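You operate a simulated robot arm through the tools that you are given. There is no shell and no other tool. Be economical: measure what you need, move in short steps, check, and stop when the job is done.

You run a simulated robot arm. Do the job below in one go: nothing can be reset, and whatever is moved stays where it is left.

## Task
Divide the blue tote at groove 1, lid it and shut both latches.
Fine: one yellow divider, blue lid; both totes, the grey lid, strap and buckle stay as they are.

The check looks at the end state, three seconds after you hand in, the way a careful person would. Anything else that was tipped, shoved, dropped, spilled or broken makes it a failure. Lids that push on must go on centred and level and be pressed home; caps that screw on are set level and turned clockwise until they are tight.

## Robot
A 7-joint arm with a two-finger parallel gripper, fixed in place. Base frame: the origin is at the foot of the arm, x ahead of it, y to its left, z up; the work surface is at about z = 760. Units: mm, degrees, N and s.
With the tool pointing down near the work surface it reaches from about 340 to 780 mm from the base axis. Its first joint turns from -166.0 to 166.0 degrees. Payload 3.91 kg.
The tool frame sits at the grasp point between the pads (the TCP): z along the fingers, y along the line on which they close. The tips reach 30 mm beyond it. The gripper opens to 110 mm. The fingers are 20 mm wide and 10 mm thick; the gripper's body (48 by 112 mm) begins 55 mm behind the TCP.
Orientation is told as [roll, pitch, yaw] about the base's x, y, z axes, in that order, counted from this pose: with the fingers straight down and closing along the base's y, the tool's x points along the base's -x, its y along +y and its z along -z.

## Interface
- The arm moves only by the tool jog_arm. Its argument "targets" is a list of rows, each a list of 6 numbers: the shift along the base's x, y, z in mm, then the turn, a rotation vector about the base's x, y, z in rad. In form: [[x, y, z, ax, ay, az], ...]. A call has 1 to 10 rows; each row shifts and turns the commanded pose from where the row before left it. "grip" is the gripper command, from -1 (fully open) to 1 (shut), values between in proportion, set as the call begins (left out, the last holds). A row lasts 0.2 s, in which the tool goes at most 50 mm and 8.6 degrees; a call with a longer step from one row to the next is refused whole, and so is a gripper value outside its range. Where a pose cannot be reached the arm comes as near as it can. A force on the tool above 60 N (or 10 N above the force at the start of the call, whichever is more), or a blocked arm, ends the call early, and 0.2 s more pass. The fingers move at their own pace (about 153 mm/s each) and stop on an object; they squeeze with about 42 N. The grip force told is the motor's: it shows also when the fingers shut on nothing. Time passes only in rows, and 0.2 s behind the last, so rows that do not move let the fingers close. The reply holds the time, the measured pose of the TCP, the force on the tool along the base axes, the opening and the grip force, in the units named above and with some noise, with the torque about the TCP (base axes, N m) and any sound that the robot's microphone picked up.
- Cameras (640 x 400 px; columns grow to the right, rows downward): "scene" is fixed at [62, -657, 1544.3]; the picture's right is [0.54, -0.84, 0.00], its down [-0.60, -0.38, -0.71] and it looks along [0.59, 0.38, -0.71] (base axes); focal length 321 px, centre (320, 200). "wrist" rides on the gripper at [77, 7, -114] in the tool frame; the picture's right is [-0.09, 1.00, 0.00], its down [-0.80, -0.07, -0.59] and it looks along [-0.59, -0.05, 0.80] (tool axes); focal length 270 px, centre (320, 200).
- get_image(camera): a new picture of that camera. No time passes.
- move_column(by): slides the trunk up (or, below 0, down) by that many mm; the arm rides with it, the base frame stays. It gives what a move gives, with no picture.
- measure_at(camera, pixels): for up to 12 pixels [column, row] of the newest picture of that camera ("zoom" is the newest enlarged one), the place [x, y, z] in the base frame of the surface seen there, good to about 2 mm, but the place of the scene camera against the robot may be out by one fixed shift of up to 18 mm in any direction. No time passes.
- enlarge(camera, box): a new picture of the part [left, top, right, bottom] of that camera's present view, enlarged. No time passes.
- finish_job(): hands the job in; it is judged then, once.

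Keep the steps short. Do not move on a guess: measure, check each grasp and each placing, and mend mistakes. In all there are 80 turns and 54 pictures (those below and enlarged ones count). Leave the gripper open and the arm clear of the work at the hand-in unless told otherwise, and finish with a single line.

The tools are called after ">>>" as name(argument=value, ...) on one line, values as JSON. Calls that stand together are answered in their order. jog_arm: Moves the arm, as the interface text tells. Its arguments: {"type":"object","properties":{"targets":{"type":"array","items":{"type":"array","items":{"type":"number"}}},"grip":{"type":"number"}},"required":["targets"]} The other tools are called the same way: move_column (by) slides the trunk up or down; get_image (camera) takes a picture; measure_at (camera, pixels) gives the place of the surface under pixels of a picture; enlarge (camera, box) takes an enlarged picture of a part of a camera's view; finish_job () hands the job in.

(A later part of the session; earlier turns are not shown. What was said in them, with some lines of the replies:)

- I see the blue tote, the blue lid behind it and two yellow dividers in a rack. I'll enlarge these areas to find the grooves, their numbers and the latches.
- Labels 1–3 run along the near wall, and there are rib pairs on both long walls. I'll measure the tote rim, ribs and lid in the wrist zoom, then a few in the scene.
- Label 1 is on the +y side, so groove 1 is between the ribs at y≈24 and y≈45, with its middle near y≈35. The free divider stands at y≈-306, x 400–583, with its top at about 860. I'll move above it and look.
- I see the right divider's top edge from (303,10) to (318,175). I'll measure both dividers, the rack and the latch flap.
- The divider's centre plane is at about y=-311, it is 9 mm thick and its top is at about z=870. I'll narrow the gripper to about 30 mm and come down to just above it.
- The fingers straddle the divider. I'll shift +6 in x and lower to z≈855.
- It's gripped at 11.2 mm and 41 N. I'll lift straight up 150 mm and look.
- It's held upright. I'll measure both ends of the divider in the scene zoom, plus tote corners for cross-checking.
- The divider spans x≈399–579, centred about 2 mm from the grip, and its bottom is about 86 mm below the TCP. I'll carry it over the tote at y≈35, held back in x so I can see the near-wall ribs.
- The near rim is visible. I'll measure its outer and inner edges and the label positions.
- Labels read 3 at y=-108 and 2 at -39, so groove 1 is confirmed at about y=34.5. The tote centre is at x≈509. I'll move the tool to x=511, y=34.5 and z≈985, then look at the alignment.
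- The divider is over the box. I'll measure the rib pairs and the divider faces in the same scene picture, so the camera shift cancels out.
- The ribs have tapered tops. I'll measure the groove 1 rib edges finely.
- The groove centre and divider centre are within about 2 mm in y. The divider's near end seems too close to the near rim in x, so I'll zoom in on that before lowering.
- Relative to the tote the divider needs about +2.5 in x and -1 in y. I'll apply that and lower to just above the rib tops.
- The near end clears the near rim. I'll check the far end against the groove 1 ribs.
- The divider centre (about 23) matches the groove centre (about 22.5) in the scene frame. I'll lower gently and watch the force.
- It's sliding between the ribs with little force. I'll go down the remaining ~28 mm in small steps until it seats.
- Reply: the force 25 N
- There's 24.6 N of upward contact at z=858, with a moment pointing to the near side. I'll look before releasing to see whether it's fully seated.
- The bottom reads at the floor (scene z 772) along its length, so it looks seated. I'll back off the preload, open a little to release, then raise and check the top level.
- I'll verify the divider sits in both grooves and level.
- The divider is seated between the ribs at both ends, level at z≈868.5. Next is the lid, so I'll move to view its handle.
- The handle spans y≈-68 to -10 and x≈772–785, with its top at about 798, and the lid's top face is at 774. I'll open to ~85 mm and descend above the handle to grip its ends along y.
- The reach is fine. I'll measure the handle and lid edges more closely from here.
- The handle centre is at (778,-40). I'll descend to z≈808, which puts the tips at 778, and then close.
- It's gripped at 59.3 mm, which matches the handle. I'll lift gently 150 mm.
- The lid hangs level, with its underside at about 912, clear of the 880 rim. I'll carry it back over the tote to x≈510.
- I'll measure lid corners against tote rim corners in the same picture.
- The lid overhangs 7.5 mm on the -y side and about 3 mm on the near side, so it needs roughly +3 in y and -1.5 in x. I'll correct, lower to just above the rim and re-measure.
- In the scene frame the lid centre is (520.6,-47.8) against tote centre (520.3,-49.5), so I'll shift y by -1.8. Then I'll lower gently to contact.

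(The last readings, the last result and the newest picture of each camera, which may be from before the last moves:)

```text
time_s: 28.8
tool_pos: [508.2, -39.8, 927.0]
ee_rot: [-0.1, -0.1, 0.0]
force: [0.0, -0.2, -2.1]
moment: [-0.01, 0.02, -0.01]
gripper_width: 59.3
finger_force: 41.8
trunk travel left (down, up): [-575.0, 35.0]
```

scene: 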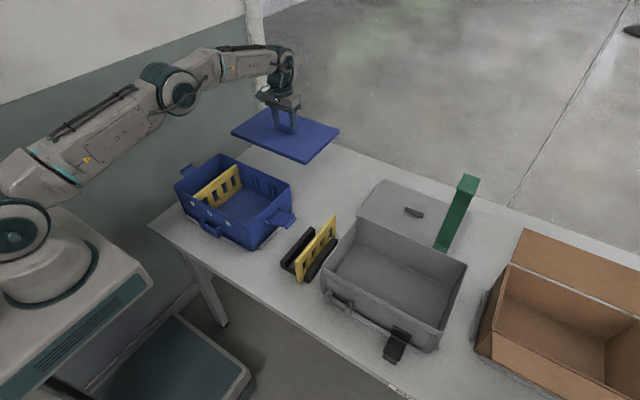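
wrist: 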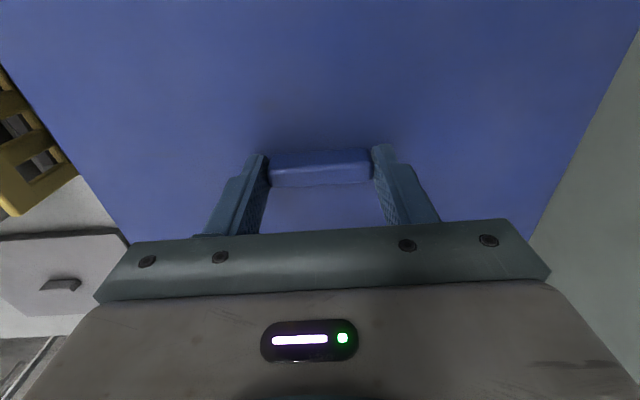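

No contact yet, and the skirt is at rim height. I'll continue in 2 mm steps.

>>> jog_arm(targets=[[0, 0, -2, 0, 0, 0], [0, 0, -2, 0, 0, 0], [0, 0, -2, 0, 0, 0], [0, 0, -2, 0, 0, 0], [0, 0, -2, 0, 0, 0]])

>>> enlarge(camera="scene", box=[165, 140, 305, 250])

```text
time_s: 30.0
tool_pos: [507.3, -41.2, 918.9]
ee_rot: [0.0, -0.2, 0.0]
force: [-0.1, -0.1, 21.0]
moment: [0.08, 1.13, 0.11]
gripper_width: 59.5
finger_force: 41.8
trunk travel left (down, up): [-575.0, 35.0]
```

```text
3.64 times, centred on (235, 195) of scene
```

zoom: 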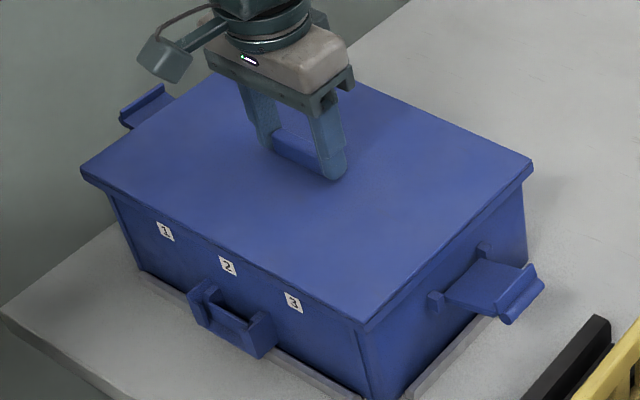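

Contact is 21 N with the skirt around the rim. I'll check how level the lid is at its corners.

>>> measure_at(camera="zoom", pixels=[[95, 165], [360, 315], [520, 160], [230, 240], [440, 240], [380, 95], [230, 252], [440, 250], [90, 180], [200, 100], [450, 238], [180, 225]])

```text
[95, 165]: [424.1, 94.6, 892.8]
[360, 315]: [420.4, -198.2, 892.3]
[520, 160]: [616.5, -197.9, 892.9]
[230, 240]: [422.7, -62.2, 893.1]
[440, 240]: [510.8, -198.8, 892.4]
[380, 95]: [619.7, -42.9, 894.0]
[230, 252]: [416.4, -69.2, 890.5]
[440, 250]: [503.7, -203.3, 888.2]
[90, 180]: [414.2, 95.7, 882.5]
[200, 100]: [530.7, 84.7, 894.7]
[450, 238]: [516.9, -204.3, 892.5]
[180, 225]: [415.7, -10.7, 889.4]
```

The lid is level at about 886 true, 6 mm above the rim. I'll press further to make sure it's home.

>>> jog_arm(targets=[[0, 0, -1.5, 0, 0, 0], [0, 0, -1.5, 0, 0, 0], [0, 0, -1, 0, 0, 0], [0, 0, 0, 0, 0, 0]])

```text
time_s: 31.0
tool_pos: [506.8, -41.4, 915.7]
ee_rot: [0.0, -0.4, 0.0]
force: [4.8, -0.7, 43.8]
moment: [0.12, -0.39, 0.0]
gripper_width: 59.6
finger_force: 41.6
trunk travel left (down, up): [-575.0, 35.0]
```

>>> enlarge(camera="scene", box=[165, 140, 305, 250])

>>> measure_at(camera="zoom", pixels=[[95, 168], [360, 315], [520, 163], [230, 240], [440, 242], [380, 98], [440, 250], [200, 102], [300, 200], [200, 160], [420, 180], [180, 225]])

```text
3.64 times, centred on (235, 195) of scene
```

zoom: 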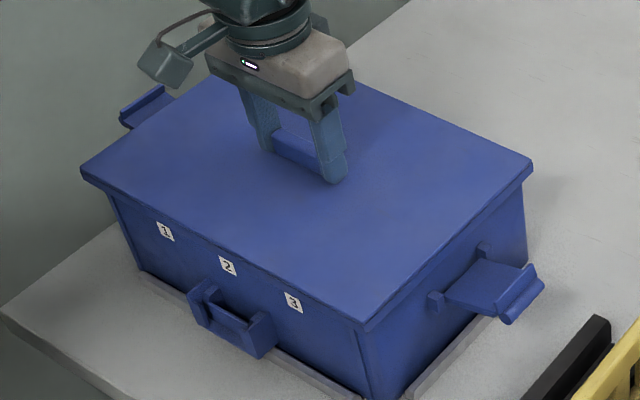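

```text
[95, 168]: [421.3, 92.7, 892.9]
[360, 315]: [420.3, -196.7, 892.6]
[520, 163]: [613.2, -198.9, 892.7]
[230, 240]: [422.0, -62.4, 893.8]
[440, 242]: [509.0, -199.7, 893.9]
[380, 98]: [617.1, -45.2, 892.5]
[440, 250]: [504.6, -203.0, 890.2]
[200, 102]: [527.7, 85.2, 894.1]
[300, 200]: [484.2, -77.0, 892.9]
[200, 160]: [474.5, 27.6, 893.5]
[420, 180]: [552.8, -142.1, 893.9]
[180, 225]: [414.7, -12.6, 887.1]
```

The lid top stays at 893 scene (886 true) under 44 N, so it's home and level. I'll relax the push, release the handle and rise.

>>> jog_arm(targets=[[0, 0, 3, 0, 0, 0], [0, 0, 0, 0, 0, 0]])

>>> jog_arm(targets=[[0, 0, 0, 0, 0, 0], [0, 0, 0, 0, 0, 0], [0, 0, 20, 0, 0, 0], [0, 0, 40, 0, 0, 0], [0, 0, 40, 0, 0, 0], [0, -30, 40, 0, 0, 0], [0, -40, 20, 0, 0, 0], [0, -40, 0, 0, 0, 0], [0, -40, 0, 0, 0, 0], [0, 0, 0, 0, 0, 0]], grip=-0.5)

>>> get_image(camera="wrist")

>>> enlarge(camera="scene", box=[245, 190, 305, 240])

```text
time_s: 31.6
tool_pos: [506.1, -40.7, 916.5]
ee_rot: [0.0, 0.1, -0.2]
force: [7.6, -4.4, 9.8]
moment: [-0.3, -1.45, 0.11]
gripper_width: 59.3
finger_force: 42.1
trunk travel left (down, up): [-575.0, 35.0]
```

```text
time_s: 33.8
tool_pos: [510.0, -189.1, 1077.5]
ee_rot: [-0.1, 0.1, 0.0]
force: [0.6, 0.0, -0.1]
moment: [0.01, -0.01, -0.01]
gripper_width: 82.5
finger_force: 0.1
trunk travel left (down, up): [-575.0, 35.0]
```

```text
16 pictures are left
```

wrist: 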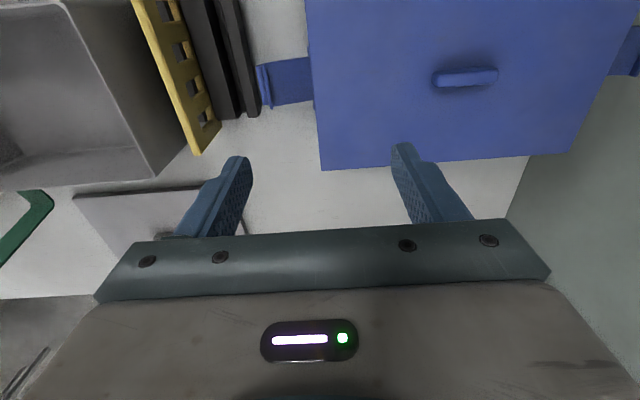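

```text
8.00 times, centred on (275, 215) of scene
```

zoom: 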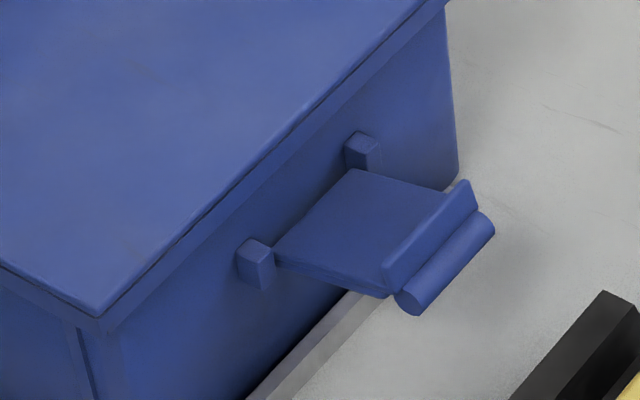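

The lid is on and centred. I'll measure the -y latch in both pictures: plate, ridge, bead and lugs.

>>> measure_at(camera="zoom", pixels=[[360, 200], [310, 240], [365, 250], [430, 245], [430, 235], [445, 270], [412, 305], [335, 278], [385, 294], [485, 222], [255, 265], [365, 150]])

>>> measure_at(camera="wrist", pixels=[[300, 80], [285, 80], [275, 82], [268, 84], [263, 84], [259, 70], [265, 103], [310, 60], [470, 77], [560, 200], [632, 50], [245, 110]])

```text
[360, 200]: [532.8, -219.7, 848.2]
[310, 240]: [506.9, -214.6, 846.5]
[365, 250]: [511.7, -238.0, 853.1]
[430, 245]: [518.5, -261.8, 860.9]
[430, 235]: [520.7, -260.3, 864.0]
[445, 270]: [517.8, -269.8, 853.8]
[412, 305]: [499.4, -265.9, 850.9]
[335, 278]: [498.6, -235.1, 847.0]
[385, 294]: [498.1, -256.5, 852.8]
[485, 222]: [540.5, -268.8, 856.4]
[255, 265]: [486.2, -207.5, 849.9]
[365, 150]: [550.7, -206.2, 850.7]
```

```text
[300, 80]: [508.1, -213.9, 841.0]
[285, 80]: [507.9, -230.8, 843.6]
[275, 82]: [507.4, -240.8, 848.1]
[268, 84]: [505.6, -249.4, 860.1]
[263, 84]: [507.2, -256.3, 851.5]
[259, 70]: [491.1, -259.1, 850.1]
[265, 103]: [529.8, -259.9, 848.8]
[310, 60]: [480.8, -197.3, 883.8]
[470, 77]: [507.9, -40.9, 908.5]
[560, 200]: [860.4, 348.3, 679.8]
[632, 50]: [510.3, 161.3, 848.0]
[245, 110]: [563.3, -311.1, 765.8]
```

The latch plate lies roughly flat, x 489–531, hinged near y=-197, z≈842. A ridge sits at y≈-250 and the end bead at y≈-258. My plan is to close the fingers, turn the tool -90° in yaw, tilt it 40° so the tips point down and inward, and lift the flap from below along its arc. First I'll turn at a safe height.

>>> jog_arm(targets=[[0, -10, 0, 0, 0, -0.1428], [0, -10, 0, 0, 0, -0.1428], [0, -10, 0, 0, 0, -0.1428], [0, -10, 0, 0, 0, -0.1428], [0, -10, 0, 0, 0, -0.1428], [0, -10, 0, 0, 0, -0.1428], [0, -10, 0, 0, 0, -0.1428], [0, -10, 0, 0, 0, -0.1428], [0, -10, 0, 0, 0, -0.1428], [0, -10, 0, 0, 0, -0.1428]], grip=1)

>>> jog_arm(targets=[[0, -10, 0, 0, 0, -0.1428], [0, -10, 0, 0.1396, 0, 0], [0, -10, 0, 0.1396, 0, 0], [0, -10, 0, 0.1396, 0, 0], [0, -10, 0, 0.1396, 0, 0], [0, -5, 0, 0.1396, 0, 0], [0, 0, 0, 0, 0, 0], [0, 0, 0, 0, 0, 0]])

```text
time_s: 36.0
tool_pos: [507.6, -290.0, 1076.7]
ee_rot: [-0.1, 0.1, -82.0]
force: [-0.2, -0.2, -0.8]
moment: [0.01, 0.04, 0.0]
gripper_width: 0.0
finger_force: 37.9
trunk travel left (down, up): [-575.0, 35.0]
```

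```text
time_s: 37.8
tool_pos: [506.4, -344.1, 1075.7]
ee_rot: [0.1, 40.0, -90.0]
force: [0.5, -0.1, -0.7]
moment: [-0.01, 0.04, -0.03]
gripper_width: 0.1
finger_force: 37.7
trunk travel left (down, up): [-575.0, 35.0]
```

The orientation is set at 40° tilt. I'll descend toward the standoff outside the flap and look.

>>> jog_arm(targets=[[1, 5, -30, 0, 0, 0], [1, 5, -30, 0, 0, 0], [1, 5, -30, 0, 0, 0], [0, 5, -30, 0, 0, 0], [0, 5, -30, 0, 0, 0], [0, 0, -20, 0, 0, 0], [0, 0, -22, 0, 0, 0], [0, 0, 0, 0, 0, 0]])

>>> get_image(camera="wrist")

>>> enlarge(camera="scene", box=[220, 120, 380, 260])

```text
time_s: 39.6
tool_pos: [513.7, -320.1, 884.2]
ee_rot: [0.1, 40.0, -90.0]
force: [-0.3, 0.5, -0.7]
moment: [0.02, -0.03, 0.0]
gripper_width: 0.0
finger_force: 37.7
trunk travel left (down, up): [-575.0, 35.0]
```

```text
14 pictures are left
```

wrist: 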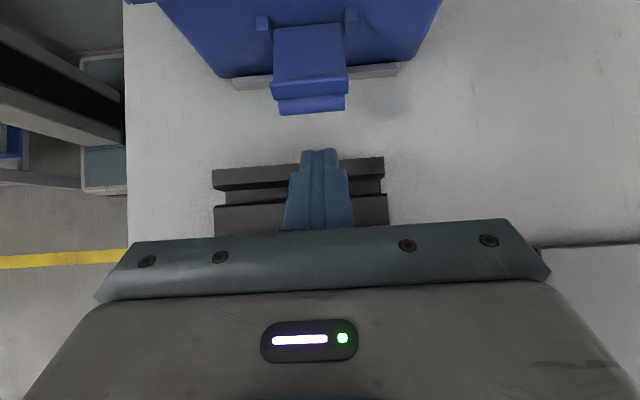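

```text
2.86 times, centred on (300, 190) of scene
```

zoom: 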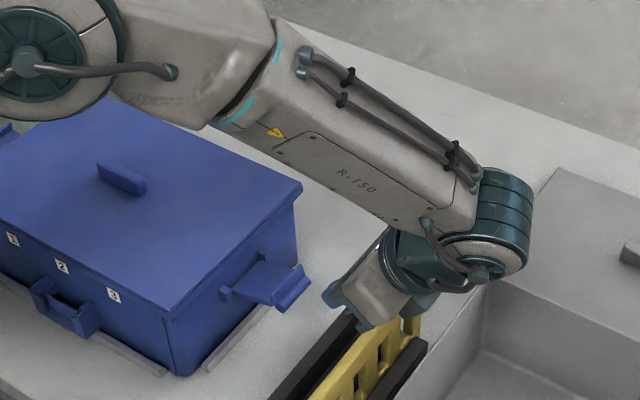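

The flap and fingers look as planned. I'll measure the bead in this wrist view and check the forearm and gripper clearances in the scene.

>>> measure_at(camera="wrist", pixels=[[312, 107], [312, 98], [312, 85], [312, 93], [312, 60], [312, 35], [283, 107], [342, 105], [263, 24], [350, 20], [320, 152], [312, 112]])

>>> measure_at(camera="zoom", pixels=[[215, 125], [300, 160], [380, 225], [140, 95], [345, 310], [370, 325], [395, 330], [410, 305], [385, 270], [330, 300], [60, 70], [420, 330]])

```text
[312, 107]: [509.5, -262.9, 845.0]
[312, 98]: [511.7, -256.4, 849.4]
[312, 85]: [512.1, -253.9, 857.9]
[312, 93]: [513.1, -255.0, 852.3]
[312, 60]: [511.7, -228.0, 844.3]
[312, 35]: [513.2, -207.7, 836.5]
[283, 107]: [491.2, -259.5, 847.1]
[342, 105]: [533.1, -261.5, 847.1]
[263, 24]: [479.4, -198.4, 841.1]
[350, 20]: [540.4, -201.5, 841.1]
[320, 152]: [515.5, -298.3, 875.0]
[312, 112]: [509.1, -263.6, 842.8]
```

```text
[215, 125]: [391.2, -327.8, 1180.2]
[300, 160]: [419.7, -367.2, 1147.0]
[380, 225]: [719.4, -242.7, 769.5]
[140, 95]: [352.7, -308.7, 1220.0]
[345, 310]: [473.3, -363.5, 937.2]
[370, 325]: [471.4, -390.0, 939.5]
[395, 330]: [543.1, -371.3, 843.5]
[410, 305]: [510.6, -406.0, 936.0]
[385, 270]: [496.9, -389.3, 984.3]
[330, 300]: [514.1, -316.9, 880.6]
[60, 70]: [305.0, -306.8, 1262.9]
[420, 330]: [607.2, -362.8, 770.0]
```

Clearances are good. The tip measures where I expect and the bead is centred near (511,-259,845). I'll slide in along the finger axis to just under the bead.

>>> jog_arm(targets=[[-2, 9.6, -12, 0, 0, 0], [0, 10, -12, 0, 0, 0], [0, 10, -12, 0, 0, 0], [0, 10, -12, 0, 0, 0], [0, 0, 0, 0, 0, 0]])

>>> get_image(camera="wrist")

```text
time_s: 40.8
tool_pos: [510.5, -286.6, 841.3]
ee_rot: [0.7, 39.6, -89.7]
force: [0.6, -29.4, 45.9]
moment: [-2.07, 1.21, 0.06]
gripper_width: 0.0
finger_force: 37.7
trunk travel left (down, up): [-575.0, 35.0]
```

```text
12 pictures are left
```

wrist: 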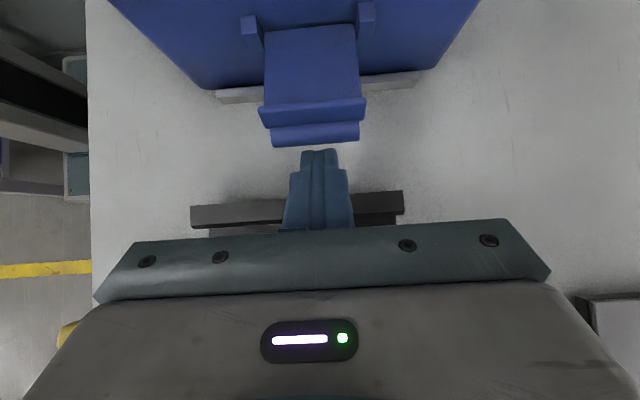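

The tool met 54 N along its axis, offset to the lower, outer side, so the gripper's back is touching the spare divider in the rack. I'll back straight off at once and check that the divider is undisturbed.

>>> jog_arm(targets=[[0, -5, 10, 0, 0, 0], [0, -8, 15, 0, 0, 0], [0, -10, 20, 0, 0, 0], [0, 10, 40, 0, 0, 0], [0, 20, 40, 0, 0, 0], [0, 0, 0, 0, 0, 0]])

>>> enlarge(camera="scene", box=[240, 190, 350, 290])

```text
time_s: 42.2
tool_pos: [508.4, -275.2, 959.7]
ee_rot: [0.0, 39.9, -90.0]
force: [0.1, 0.6, 1.1]
moment: [-0.03, 0.0, -0.03]
gripper_width: 0.1
finger_force: 37.6
trunk travel left (down, up): [-575.0, 35.0]
```

```text
4.00 times, centred on (295, 240) of scene
```

zoom: 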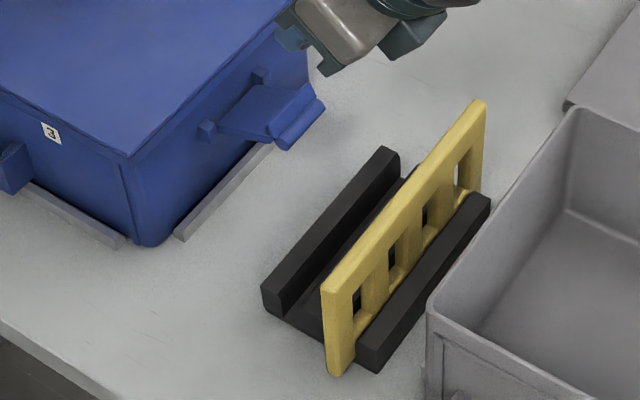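

>>> measure_at(camera="zoom", pixels=[[333, 285], [405, 195], [478, 104], [335, 360], [330, 300], [355, 330], [280, 290], [400, 165], [380, 345], [485, 200], [205, 130], [260, 110]])

```text
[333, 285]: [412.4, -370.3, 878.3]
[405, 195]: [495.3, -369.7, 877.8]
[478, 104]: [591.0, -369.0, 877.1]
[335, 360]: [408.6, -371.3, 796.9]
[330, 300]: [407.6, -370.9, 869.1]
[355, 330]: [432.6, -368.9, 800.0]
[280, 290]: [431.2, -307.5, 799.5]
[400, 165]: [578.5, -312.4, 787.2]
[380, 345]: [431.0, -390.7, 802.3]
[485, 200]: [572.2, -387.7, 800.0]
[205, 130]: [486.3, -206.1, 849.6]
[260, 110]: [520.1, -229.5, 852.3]
```

The spare divider is upright and unmoved: its top reads 877–878 scene as before, and y is -370. I'll use a steeper 20° tilt so the gripper's back stays well inside the divider, and rotate at height first.

>>> jog_arm(targets=[[1, -8, 0, -0.1163, 0, 0], [1, -8, 0, -0.1163, 0, 0], [1, -8, 0, -0.1164, 0, 0], [0, 0, -25, 0, 0, 0], [0, 1, -25, 0, 0, 0], [0, 1, -24, 0, 0, 0], [0, 0, 0, 0, 0, 0]])

```text
time_s: 43.8
tool_pos: [511.6, -297.5, 887.6]
ee_rot: [0.1, 20.0, -89.9]
force: [-0.9, 0.3, 0.5]
moment: [0.02, 0.02, -0.01]
gripper_width: 0.0
finger_force: 37.7
trunk travel left (down, up): [-575.0, 35.0]
```

I'm at the standoff, and I'll slide down along the finger axis in small steps to under the bead.

>>> jog_arm(targets=[[0, 5, -14.5, 0, 0, 0], [0, 5, -14.5, 0, 0, 0], [0, 5, -14.5, 0, 0, 0], [0, 5.5, -14.5, 0, 0, 0], [0, 0, 0, 0, 0, 0]])

>>> get_image(camera="wrist")

```text
time_s: 45.0
tool_pos: [511.2, -275.2, 829.4]
ee_rot: [0.0, 20.0, -89.9]
force: [-0.3, -0.4, 0.1]
moment: [-0.02, 0.01, -0.02]
gripper_width: 0.0
finger_force: 38.3
trunk travel left (down, up): [-575.0, 35.0]
```

```text
10 pictures are left
```

wrist: 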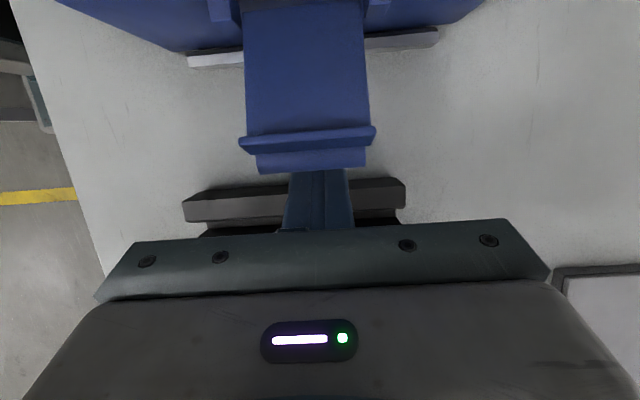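

The fingertips are now under the flap with no force. I'll move in and lift along the arc.

>>> jog_arm(targets=[[0, 4, 1, 0, 0, 0], [0, 1.2, 9, 0, 0, 0], [0, 2.4, 9, 0, 0, 0], [0, 3.5, 7.2, 0, 0, 0], [0, 4, 7.1, 0, 0, 0], [0, 0, 0, 0, 0, 0]])

>>> get_image(camera="wrist")

```text
time_s: 46.4
tool_pos: [511.4, -260.0, 862.6]
ee_rot: [-0.1, 20.0, -89.9]
force: [0.3, -0.4, -0.3]
moment: [-0.04, 0.01, -0.02]
gripper_width: 0.0
finger_force: 37.2
trunk travel left (down, up): [-575.0, 35.0]
```

```text
9 pictures are left
```

wrist: 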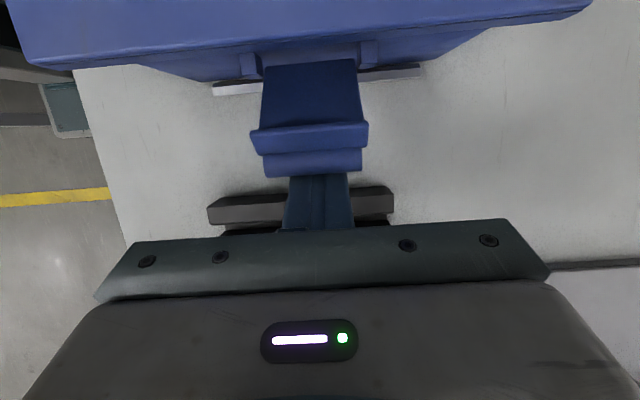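

The flap is rising with the fingers. I'll measure where it is.

>>> measure_at(camera="wrist", pixels=[[312, 163], [312, 170], [310, 145], [310, 128], [310, 100], [308, 65], [300, 35]])

>>> jog_arm(targets=[[0, 5.4, 6, 0, 0, 0], [0, 5.4, 6, 0, 0, 0], [0, 4.4, 3, 0, 0, 0], [0, 4.4, 3, 0, 0, 0], [0, 4.9, 2.3, 0, 0, 0], [0, 4.9, 2.3, 0, 0, 0], [0, 0, 0, 0, 0, 0]])

>>> get_image(camera="wrist")

```text
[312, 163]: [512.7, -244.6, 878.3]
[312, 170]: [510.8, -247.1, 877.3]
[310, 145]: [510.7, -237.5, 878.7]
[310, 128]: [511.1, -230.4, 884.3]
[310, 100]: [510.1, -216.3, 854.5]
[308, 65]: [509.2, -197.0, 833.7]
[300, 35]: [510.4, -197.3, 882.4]
```

```text
time_s: 48.0
tool_pos: [510.6, -229.3, 884.9]
ee_rot: [0.0, 20.0, -90.0]
force: [-0.6, 0.4, -0.5]
moment: [0.0, 0.01, -0.01]
gripper_width: 0.0
finger_force: 37.1
trunk travel left (down, up): [-575.0, 35.0]
```

```text
8 pictures are left
```

wrist: 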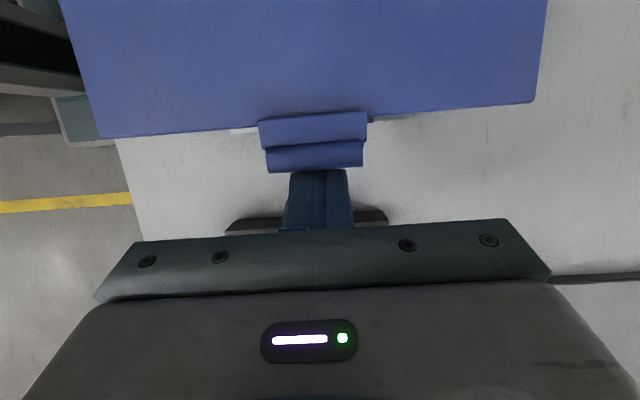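

The flap is nearly upright with its ridge at the lid edge. I'll slide the fingers up a little to get leverage near the bead, then push inward.

>>> jog_arm(targets=[[0, -2.4, 8, 0, 0, 0], [0, -2.4, 8, 0, 0, 0], [0, 4, 0, 0, 0, 0], [0, 4, 0, 0, 0, 0], [0, 3, 0, 0, 0, 0], [0, 3, 0, 0, 0, 0], [0, 2, 0, 0, 0, 0]])

```text
time_s: 49.6
tool_pos: [511.8, -223.6, 901.1]
ee_rot: [0.1, 19.9, -90.1]
force: [1.6, -8.9, 1.0]
moment: [0.61, 0.03, 0.02]
gripper_width: 0.1
finger_force: 38.2
trunk travel left (down, up): [-575.0, 35.0]
```

There's -9 N of resistance, so I'll keep pressing inward.

>>> jog_arm(targets=[[0, 2, 0, 0, 0, 0], [0, 2, 0, 0, 0, 0], [0, 2, 0, 0, 0, 0], [0, 1.5, 0, 0, 0, 0], [0, 1.5, 0, 0, 0, 0]])

```text
time_s: 50.8
tool_pos: [511.6, -215.7, 901.3]
ee_rot: [0.1, 19.9, -90.1]
force: [2.8, -29.7, 7.1]
moment: [0.08, 0.01, 0.02]
gripper_width: 0.0
finger_force: 37.9
trunk travel left (down, up): [-575.0, 35.0]
```

>>> jog_arm(targets=[[0, 1.5, 0, 0, 0, 0], [0, 1.5, 0, 0, 0, 0], [0, 1, 0, 0, 0, 0], [0, 0, 0, 0, 0, 0]])

>>> enlarge(camera="wrist", box=[240, 80, 400, 200])

```text
time_s: 51.8
tool_pos: [512.1, -214.7, 901.5]
ee_rot: [0.2, 19.8, -90.3]
force: [4.0, -42.5, 13.9]
moment: [0.07, -0.04, 0.01]
gripper_width: 0.1
finger_force: 38.1
trunk travel left (down, up): [-575.0, 35.0]
```

```text
3.33 times, centred on (320, 140) of wrist
```

zoom: 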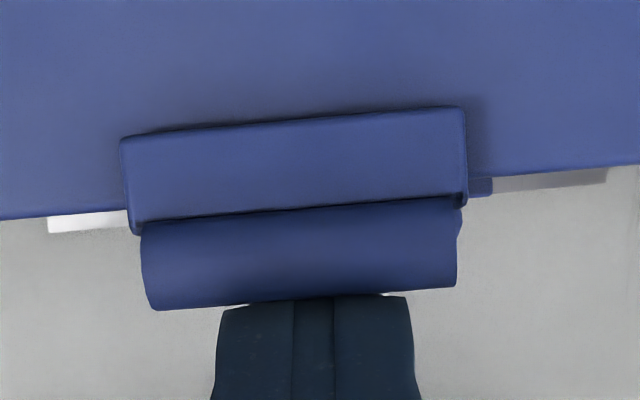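

The ridge is over the lid edge and motion has stopped (1 mm for +13 N). I'll measure the closed position.

>>> measure_at(camera="zoom", pixels=[[295, 130], [295, 165], [295, 200], [295, 225], [300, 260], [300, 285], [60, 210], [550, 165], [295, 100]])

>>> jog_arm(targets=[[0, -3, 0, 0, 0, 0], [0, -5, 5, 0, 0, 0], [0, -10, 20, 0, 0, 0], [0, -10, 30, 0, 0, 0], [0, 0, 40, 0, 0, 0], [0, 0, 0, 0, 0, 0]])

>>> enlarge(camera="scene", box=[245, 180, 305, 230])

```text
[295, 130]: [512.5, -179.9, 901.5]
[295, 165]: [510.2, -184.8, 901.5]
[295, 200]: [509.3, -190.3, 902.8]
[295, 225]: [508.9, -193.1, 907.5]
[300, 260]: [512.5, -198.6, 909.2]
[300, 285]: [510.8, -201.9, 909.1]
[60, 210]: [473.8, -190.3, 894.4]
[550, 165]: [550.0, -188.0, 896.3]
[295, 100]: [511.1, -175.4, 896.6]
```

```text
time_s: 53.2
tool_pos: [510.3, -235.0, 998.6]
ee_rot: [0.0, 20.1, -90.1]
force: [0.6, -0.2, -0.5]
moment: [-0.02, 0.0, 0.01]
gripper_width: 0.1
finger_force: 37.9
trunk travel left (down, up): [-575.0, 35.0]
```

```text
8.00 times, centred on (275, 205) of scene
```

zoom: 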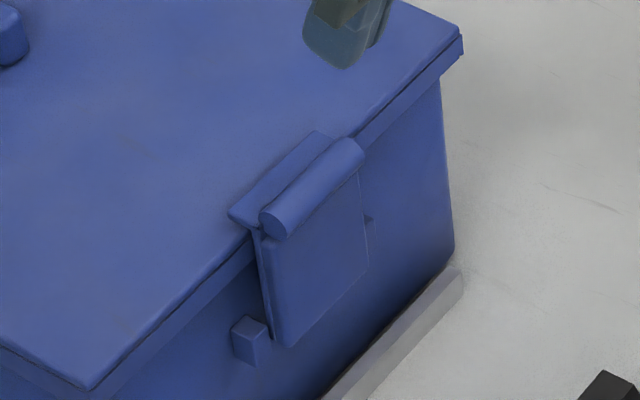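

The latch stays up over the lid edge after release. I'll verify the lid height and flap angle in the scene.

>>> measure_at(camera="zoom", pixels=[[85, 380], [200, 260], [300, 120], [455, 40], [100, 150], [265, 190], [300, 205], [340, 160], [320, 220], [310, 320], [270, 215], [390, 110]])

```text
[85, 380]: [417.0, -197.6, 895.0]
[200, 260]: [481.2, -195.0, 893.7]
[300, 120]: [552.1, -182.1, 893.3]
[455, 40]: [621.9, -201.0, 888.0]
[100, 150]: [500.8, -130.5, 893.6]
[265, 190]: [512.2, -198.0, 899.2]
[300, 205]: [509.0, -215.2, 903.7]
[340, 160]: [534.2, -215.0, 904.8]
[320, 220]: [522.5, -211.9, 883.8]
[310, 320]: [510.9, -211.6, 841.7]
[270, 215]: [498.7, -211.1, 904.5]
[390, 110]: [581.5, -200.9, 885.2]
```

Lid level at 893.5, flap vertical, ridge on the lid: the -y latch is shut. Before going to the +y side I'll check where the wall is, using the last full scene picture, and begin turning the tool the other way at height.

>>> measure_at(camera="scene", pixels=[[100, 200], [130, 180], [150, 160], [215, 130], [240, 90], [225, 30], [120, 60], [60, 120], [255, 100], [160, 220], [183, 168], [140, 250]])

>>> jog_arm(targets=[[0, 0, 25, -0.1163, 0, 0], [0, 0, 25, -0.1163, 0, 0], [0, 0, 25, -0.1164, 0, 0], [0, 20, 0, 0, 0, 0.1428], [0, 20, 0, 0, 0, 0.1428], [0, 20, 0, 0, 0, 0.1428], [0, 20, 0, 0, 0, 0.1428], [0, 20, 0, 0, 0, 0.1428], [0, 20, 0, 0, 0, 0.1428], [0, 20, 0, 0, 0, 0.1428]])

>>> jog_arm(targets=[[0, 20, 0, 0, 0, 0.1428], [0, 20, 0, 0, 0, 0.1428], [0, 20, 0, 0, 0, 0.1428], [0, 20, 0, 0, 0, 0.1428], [0, 20, 0, 0, 0, 0.1428], [0, 20, 0, 0, 0, 0.1428], [0, 20, 0, 0, 0, 0.1428], [0, 20, 0, 0, 0, 0.1428], [0, 20, 0, 0, 0, 0.1428], [0, 20, 0, 0, 0, 0.1428]])

```text
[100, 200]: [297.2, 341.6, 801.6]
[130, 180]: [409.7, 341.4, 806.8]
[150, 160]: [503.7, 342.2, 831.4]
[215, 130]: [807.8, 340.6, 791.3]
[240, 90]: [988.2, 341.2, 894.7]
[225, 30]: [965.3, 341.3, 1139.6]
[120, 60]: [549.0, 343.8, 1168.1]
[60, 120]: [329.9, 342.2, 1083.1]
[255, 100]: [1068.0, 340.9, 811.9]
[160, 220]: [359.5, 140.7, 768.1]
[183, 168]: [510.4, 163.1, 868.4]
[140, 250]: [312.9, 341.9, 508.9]
```

```text
time_s: 55.4
tool_pos: [514.4, -95.2, 1071.0]
ee_rot: [0.0, -0.1, -32.6]
force: [0.3, 0.7, -0.3]
moment: [0.01, 0.02, 0.02]
gripper_width: 0.1
finger_force: 37.4
trunk travel left (down, up): [-575.0, 35.0]
```

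```text
time_s: 57.6
tool_pos: [511.9, 105.1, 1073.1]
ee_rot: [0.1, 0.2, 49.3]
force: [-0.3, -0.4, 0.1]
moment: [-0.02, -0.03, 0.06]
gripper_width: 0.0
finger_force: 37.8
trunk travel left (down, up): [-575.0, 35.0]
```

The wall plane is at y≈341 scene (about 350 true). With a 15° tilt the wrist keeps roughly 25 mm or more from it, so I'll finish the turn to +90° yaw, tilt 15° and look down at the +y flap.

>>> jog_arm(targets=[[0, 20, 0, 0, 0, 0.1428], [0, 20, 0, 0, 0, 0.1428], [0, 20, 0, 0, 0, 0.1428], [0, 15, 0, 0, 0, 0.1428], [0, 10, 0, 0, 0, 0.1428], [0, 5, -10, -0.1309, 0, 0], [0, 5, -20, -0.1309, 0, 0], [0, 0, -30, 0, 0, 0], [0, 0, 0, 0, 0, 0]])

>>> get_image(camera="wrist")

```text
time_s: 59.6
tool_pos: [509.8, 199.3, 1010.7]
ee_rot: [-0.1, 15.0, 90.0]
force: [0.6, 0.5, 0.2]
moment: [-0.02, -0.01, 0.01]
gripper_width: 0.0
finger_force: 37.8
trunk travel left (down, up): [-575.0, 35.0]
```

```text
5 pictures are left
```

wrist: 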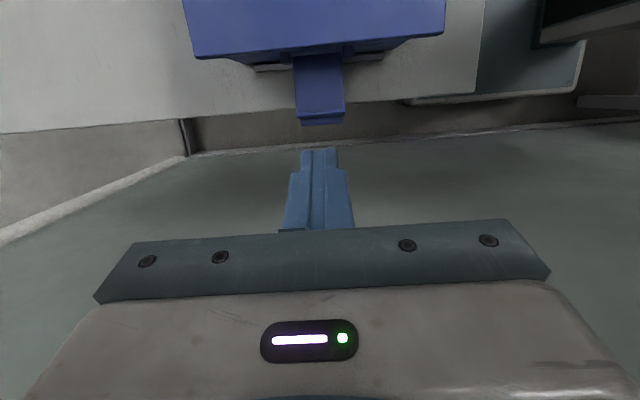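

>>> measure_at(camera="wrist", pixels=[[320, 123], [320, 119], [320, 115], [320, 111], [320, 95], [320, 70], [298, 100], [342, 98], [320, 50], [318, 153], [400, 180], [320, 30]])

```text
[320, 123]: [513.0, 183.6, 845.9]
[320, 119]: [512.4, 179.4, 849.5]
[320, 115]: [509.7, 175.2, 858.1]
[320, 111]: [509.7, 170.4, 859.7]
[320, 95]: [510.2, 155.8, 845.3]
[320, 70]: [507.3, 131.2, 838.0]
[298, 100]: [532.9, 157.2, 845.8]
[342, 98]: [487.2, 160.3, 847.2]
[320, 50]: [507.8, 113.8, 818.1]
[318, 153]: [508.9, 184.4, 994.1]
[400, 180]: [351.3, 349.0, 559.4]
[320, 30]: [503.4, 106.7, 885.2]
```

The +y bead is centred at about (510,180,845) and the tip sits where expected. I'll descend outside the flap to the standoff at (213, 889), then slide in along the finger axis to (197, 831).

>>> jog_arm(targets=[[0, 6, -20, 0, 0, 0], [0, 7, -30, 0, 0, 0], [0, 0, -30, 0, 0, 0], [0, 0, -25, 0, 0, 0], [0, 0, -16, 0, 0, 0], [0, 0, 0, 0, 0, 0]])

>>> jog_arm(targets=[[0, -3.8, -14.5, 0, 0, 0], [0, -3.8, -14.5, 0, 0, 0], [0, -3.9, -14.5, 0, 0, 0], [0, -3.9, -14.5, 0, 0, 0], [0, 0, 0, 0, 0, 0]])

```text
time_s: 61.0
tool_pos: [513.5, 213.0, 889.0]
ee_rot: [0.0, 14.9, 90.0]
force: [0.6, 0.4, 0.9]
moment: [0.01, 0.02, 0.02]
gripper_width: 0.0
finger_force: 37.6
trunk travel left (down, up): [-575.0, 35.0]
```

```text
time_s: 62.2
tool_pos: [512.8, 197.9, 831.8]
ee_rot: [-0.1, 15.1, 90.0]
force: [0.1, -0.3, 0.1]
moment: [-0.01, -0.01, -0.01]
gripper_width: 0.0
finger_force: 37.9
trunk travel left (down, up): [-575.0, 35.0]
```

I'm under the bead with no contact force. I'll move in and lift along the mirrored arc.

>>> jog_arm(targets=[[0, -4.5, 1, 0, 0, 0], [0, -1.5, 9, 0, 0, 0], [0, -2.5, 9, 0, 0, 0], [0, -3.5, 7.2, 0, 0, 0], [0, -4, 7.1, 0, 0, 0], [0, 0, 0, 0, 0, 0]])

>>> get_image(camera="wrist")

```text
time_s: 63.6
tool_pos: [512.4, 182.6, 866.0]
ee_rot: [-0.1, 14.9, 89.8]
force: [-0.1, 0.3, -0.1]
moment: [0.03, 0.0, -0.01]
gripper_width: 0.1
finger_force: 38.2
trunk travel left (down, up): [-575.0, 35.0]
```

```text
4 pictures are left
```

wrist: 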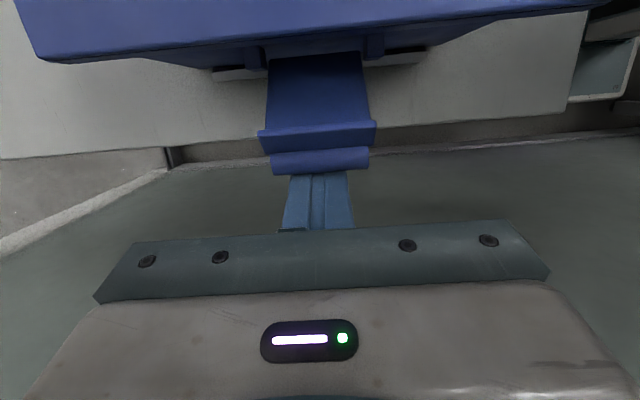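

The flap is lifting like the first one. I'll continue the same arc to nearly upright.

>>> jog_arm(targets=[[0, -5.4, 6, 0, 0, 0], [0, -5.4, 6, 0, 0, 0], [0, -4.4, 3, 0, 0, 0], [0, -4.4, 3, 0, 0, 0], [0, -4.9, 2.3, 0, 0, 0], [0, -4.9, 2.3, 0, 0, 0], [0, 0, 0, 0, 0, 0]])

>>> jog_arm(targets=[[0, 1.5, 6, 0, 0, 0], [0, 1.5, 6, 0, 0, 0], [0, -4, 0, 0, 0, 0], [0, -4, 0, 0, 0, 0], [0, -3, 0, 0, 0, 0], [0, 0, 0, 0, 0, 0]])

>>> get_image(camera="wrist")

```text
time_s: 65.2
tool_pos: [512.3, 153.3, 888.9]
ee_rot: [0.0, 14.9, 90.0]
force: [0.5, 0.1, -0.1]
moment: [0.02, -0.01, 0.0]
gripper_width: 0.1
finger_force: 37.1
trunk travel left (down, up): [-575.0, 35.0]
```

```text
time_s: 66.6
tool_pos: [511.4, 144.9, 899.1]
ee_rot: [0.0, 15.0, 89.9]
force: [-0.7, 3.0, -0.6]
moment: [0.02, -0.1, -0.02]
gripper_width: 0.0
finger_force: 37.7
trunk travel left (down, up): [-575.0, 35.0]
```

```text
3 pictures are left
```

wrist: 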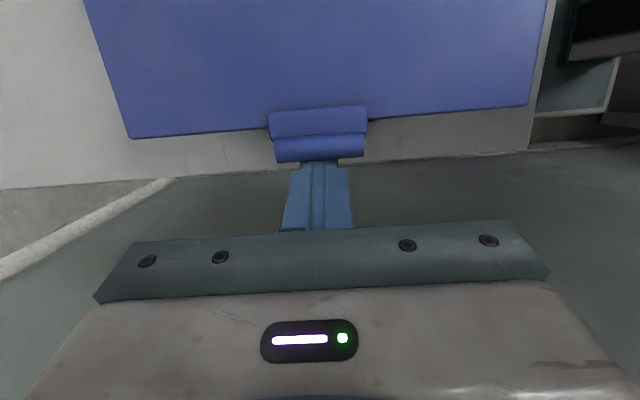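

The ridge is at the lid edge, so I'll press inward until it stiffens.

>>> jog_arm(targets=[[0, -3, 0, 0, 0, 0], [0, -3, 0, 0, 0, 0], [0, -2, 0, 0, 0, 0], [0, -2, 0, 0, 0, 0], [0, -1.5, 0, 0, 0, 0]])

>>> jog_arm(targets=[[0, -1.5, 0, 0, 0, 0], [0, -1, 0, 0, 0, 0], [0, 0, 0, 0, 0, 0]])

```text
time_s: 67.8
tool_pos: [511.0, 137.1, 899.6]
ee_rot: [-0.2, 14.8, 90.1]
force: [1.1, 29.6, 7.9]
moment: [-0.02, 0.0, 0.03]
gripper_width: 0.0
finger_force: 37.7
trunk travel left (down, up): [-575.0, 35.0]
```

```text
time_s: 68.6
tool_pos: [512.3, 136.6, 900.2]
ee_rot: [0.0, 15.1, 90.1]
force: [3.4, 35.7, 10.3]
moment: [-0.11, -0.03, 0.02]
gripper_width: 0.1
finger_force: 37.9
trunk travel left (down, up): [-575.0, 35.0]
```

It stopped at y=136.6, which mirrors the first latch's closed position. I'll give one last small press to match the first latch, then back off and rise.

>>> jog_arm(targets=[[0, -1, 0, 0, 0, 0], [0, -0.5, 0, 0, 0, 0], [0, 0, 0, 0, 0, 0]])

>>> jog_arm(targets=[[0, 4, 0, 0, 0, 0], [0, 5, 5, 0, 0, 0], [0, 8, 25, 0, 0, 0], [0, 5, 35, 0, 0, 0], [0, 0, 40, 0, 0, 0], [0, 0, 30, 0, 0, 0], [0, 0, 0, 0, 0, 0]])

>>> get_image(camera="wrist")

```text
time_s: 69.4
tool_pos: [512.3, 137.4, 898.9]
ee_rot: [-0.2, 15.0, 90.1]
force: [0.8, 36.1, 11.0]
moment: [-0.14, -0.02, -0.03]
gripper_width: 0.0
finger_force: 38.1
trunk travel left (down, up): [-575.0, 35.0]
```

```text
time_s: 71.0
tool_pos: [512.6, 151.4, 1034.9]
ee_rot: [-0.1, 15.1, 89.9]
force: [-0.5, 1.0, 0.4]
moment: [0.0, -0.01, -0.01]
gripper_width: 0.0
finger_force: 37.6
trunk travel left (down, up): [-575.0, 35.0]
```

```text
2 pictures are left
```

wrist: 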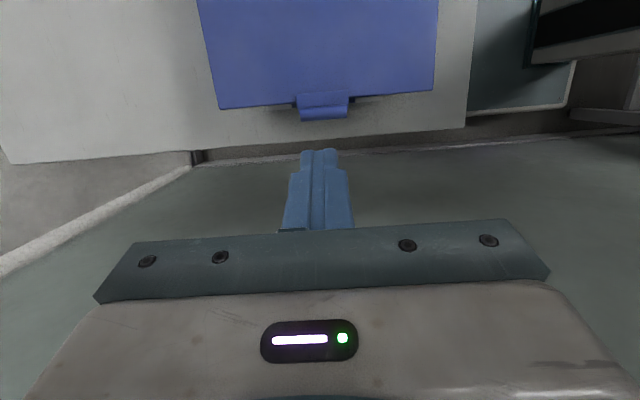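

The latch stayed upright after release. I'll measure its closed position and the lid level.

>>> measure_at(camera="wrist", pixels=[[322, 96], [322, 101], [322, 105], [322, 110], [322, 115], [240, 98], [400, 85], [320, 50], [230, 20], [420, 20]])

>>> jog_arm(targets=[[0, -20, 20, 0.1309, 0, 0], [0, -20, 20, 0.1309, 0, 0], [0, -20, 20, 0, 0, -0.1428], [0, -20, 20, 0, 0, -0.1428], [0, -20, 20, 0, 0, -0.1428], [0, -10, 20, 0, 0, -0.1428], [0, -10, 10, 0, 0, -0.1428], [0, 0, 0, 0, 0, 0]], grip=-1)

>>> get_image(camera="scene")

```text
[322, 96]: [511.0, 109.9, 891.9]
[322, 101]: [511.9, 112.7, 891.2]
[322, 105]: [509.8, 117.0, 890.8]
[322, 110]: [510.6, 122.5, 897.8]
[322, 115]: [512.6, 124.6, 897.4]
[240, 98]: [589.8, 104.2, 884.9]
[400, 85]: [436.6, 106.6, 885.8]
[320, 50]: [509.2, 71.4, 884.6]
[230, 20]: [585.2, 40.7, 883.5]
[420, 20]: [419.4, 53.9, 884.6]
```

```text
time_s: 72.8
tool_pos: [511.7, 30.2, 1163.8]
ee_rot: [-0.1, 0.0, 49.0]
force: [-0.3, -0.1, 0.2]
moment: [0.02, -0.01, 0.01]
gripper_width: 109.9
finger_force: 0.0
trunk travel left (down, up): [-575.0, 35.0]
```

```text
1 pictures are left
```

scene: 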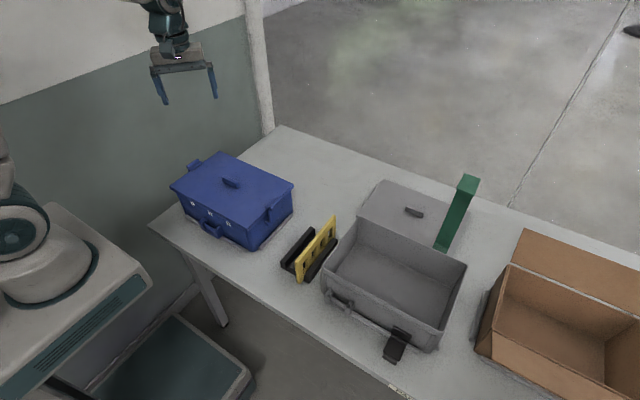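

Both latches appear up. I'll use the last picture on the +y latch and the lid.

>>> enlarge(camera="scene", box=[165, 145, 300, 250])

```text
3.81 times, centred on (232, 198) of scene
```

zoom: 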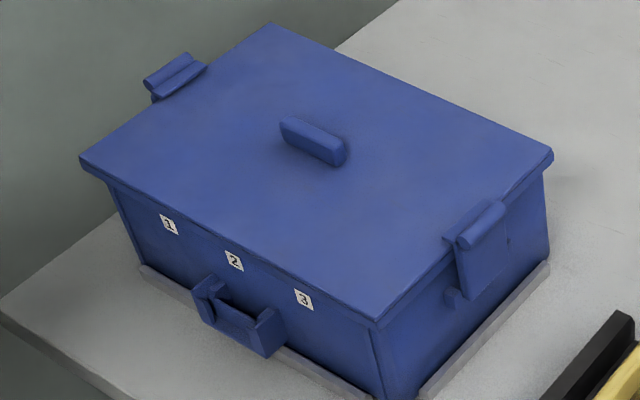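

>>> measure_at(camera="zoom", pixels=[[195, 75], [180, 78], [172, 70], [165, 66], [190, 85], [160, 92], [470, 225], [480, 228], [490, 225], [460, 225], [150, 130], [300, 40]])

```text
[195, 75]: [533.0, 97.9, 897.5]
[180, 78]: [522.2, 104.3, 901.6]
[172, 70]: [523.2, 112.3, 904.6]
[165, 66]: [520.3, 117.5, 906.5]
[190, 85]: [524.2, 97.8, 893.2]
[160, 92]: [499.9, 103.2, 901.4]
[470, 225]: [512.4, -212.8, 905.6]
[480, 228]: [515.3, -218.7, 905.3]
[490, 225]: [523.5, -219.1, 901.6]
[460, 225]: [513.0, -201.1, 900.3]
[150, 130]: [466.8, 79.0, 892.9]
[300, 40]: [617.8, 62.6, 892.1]
```

The two latches mirror each other: beads at +112…117 and -213…-219 around the centre at -49.5, both ridges over the lid. The lid is level at 892–893 scene, the gripper is open and the arm is clear. Handing in.

>>> finish_job()

```text
The job is handed in.
```

The blue tote has one yellow divider in groove 1, its lid is pressed home and level, and both latches are shut; on the way the gripper's back bumped the spare divider at about 54 N, but it measured upright and unmoved afterwards.
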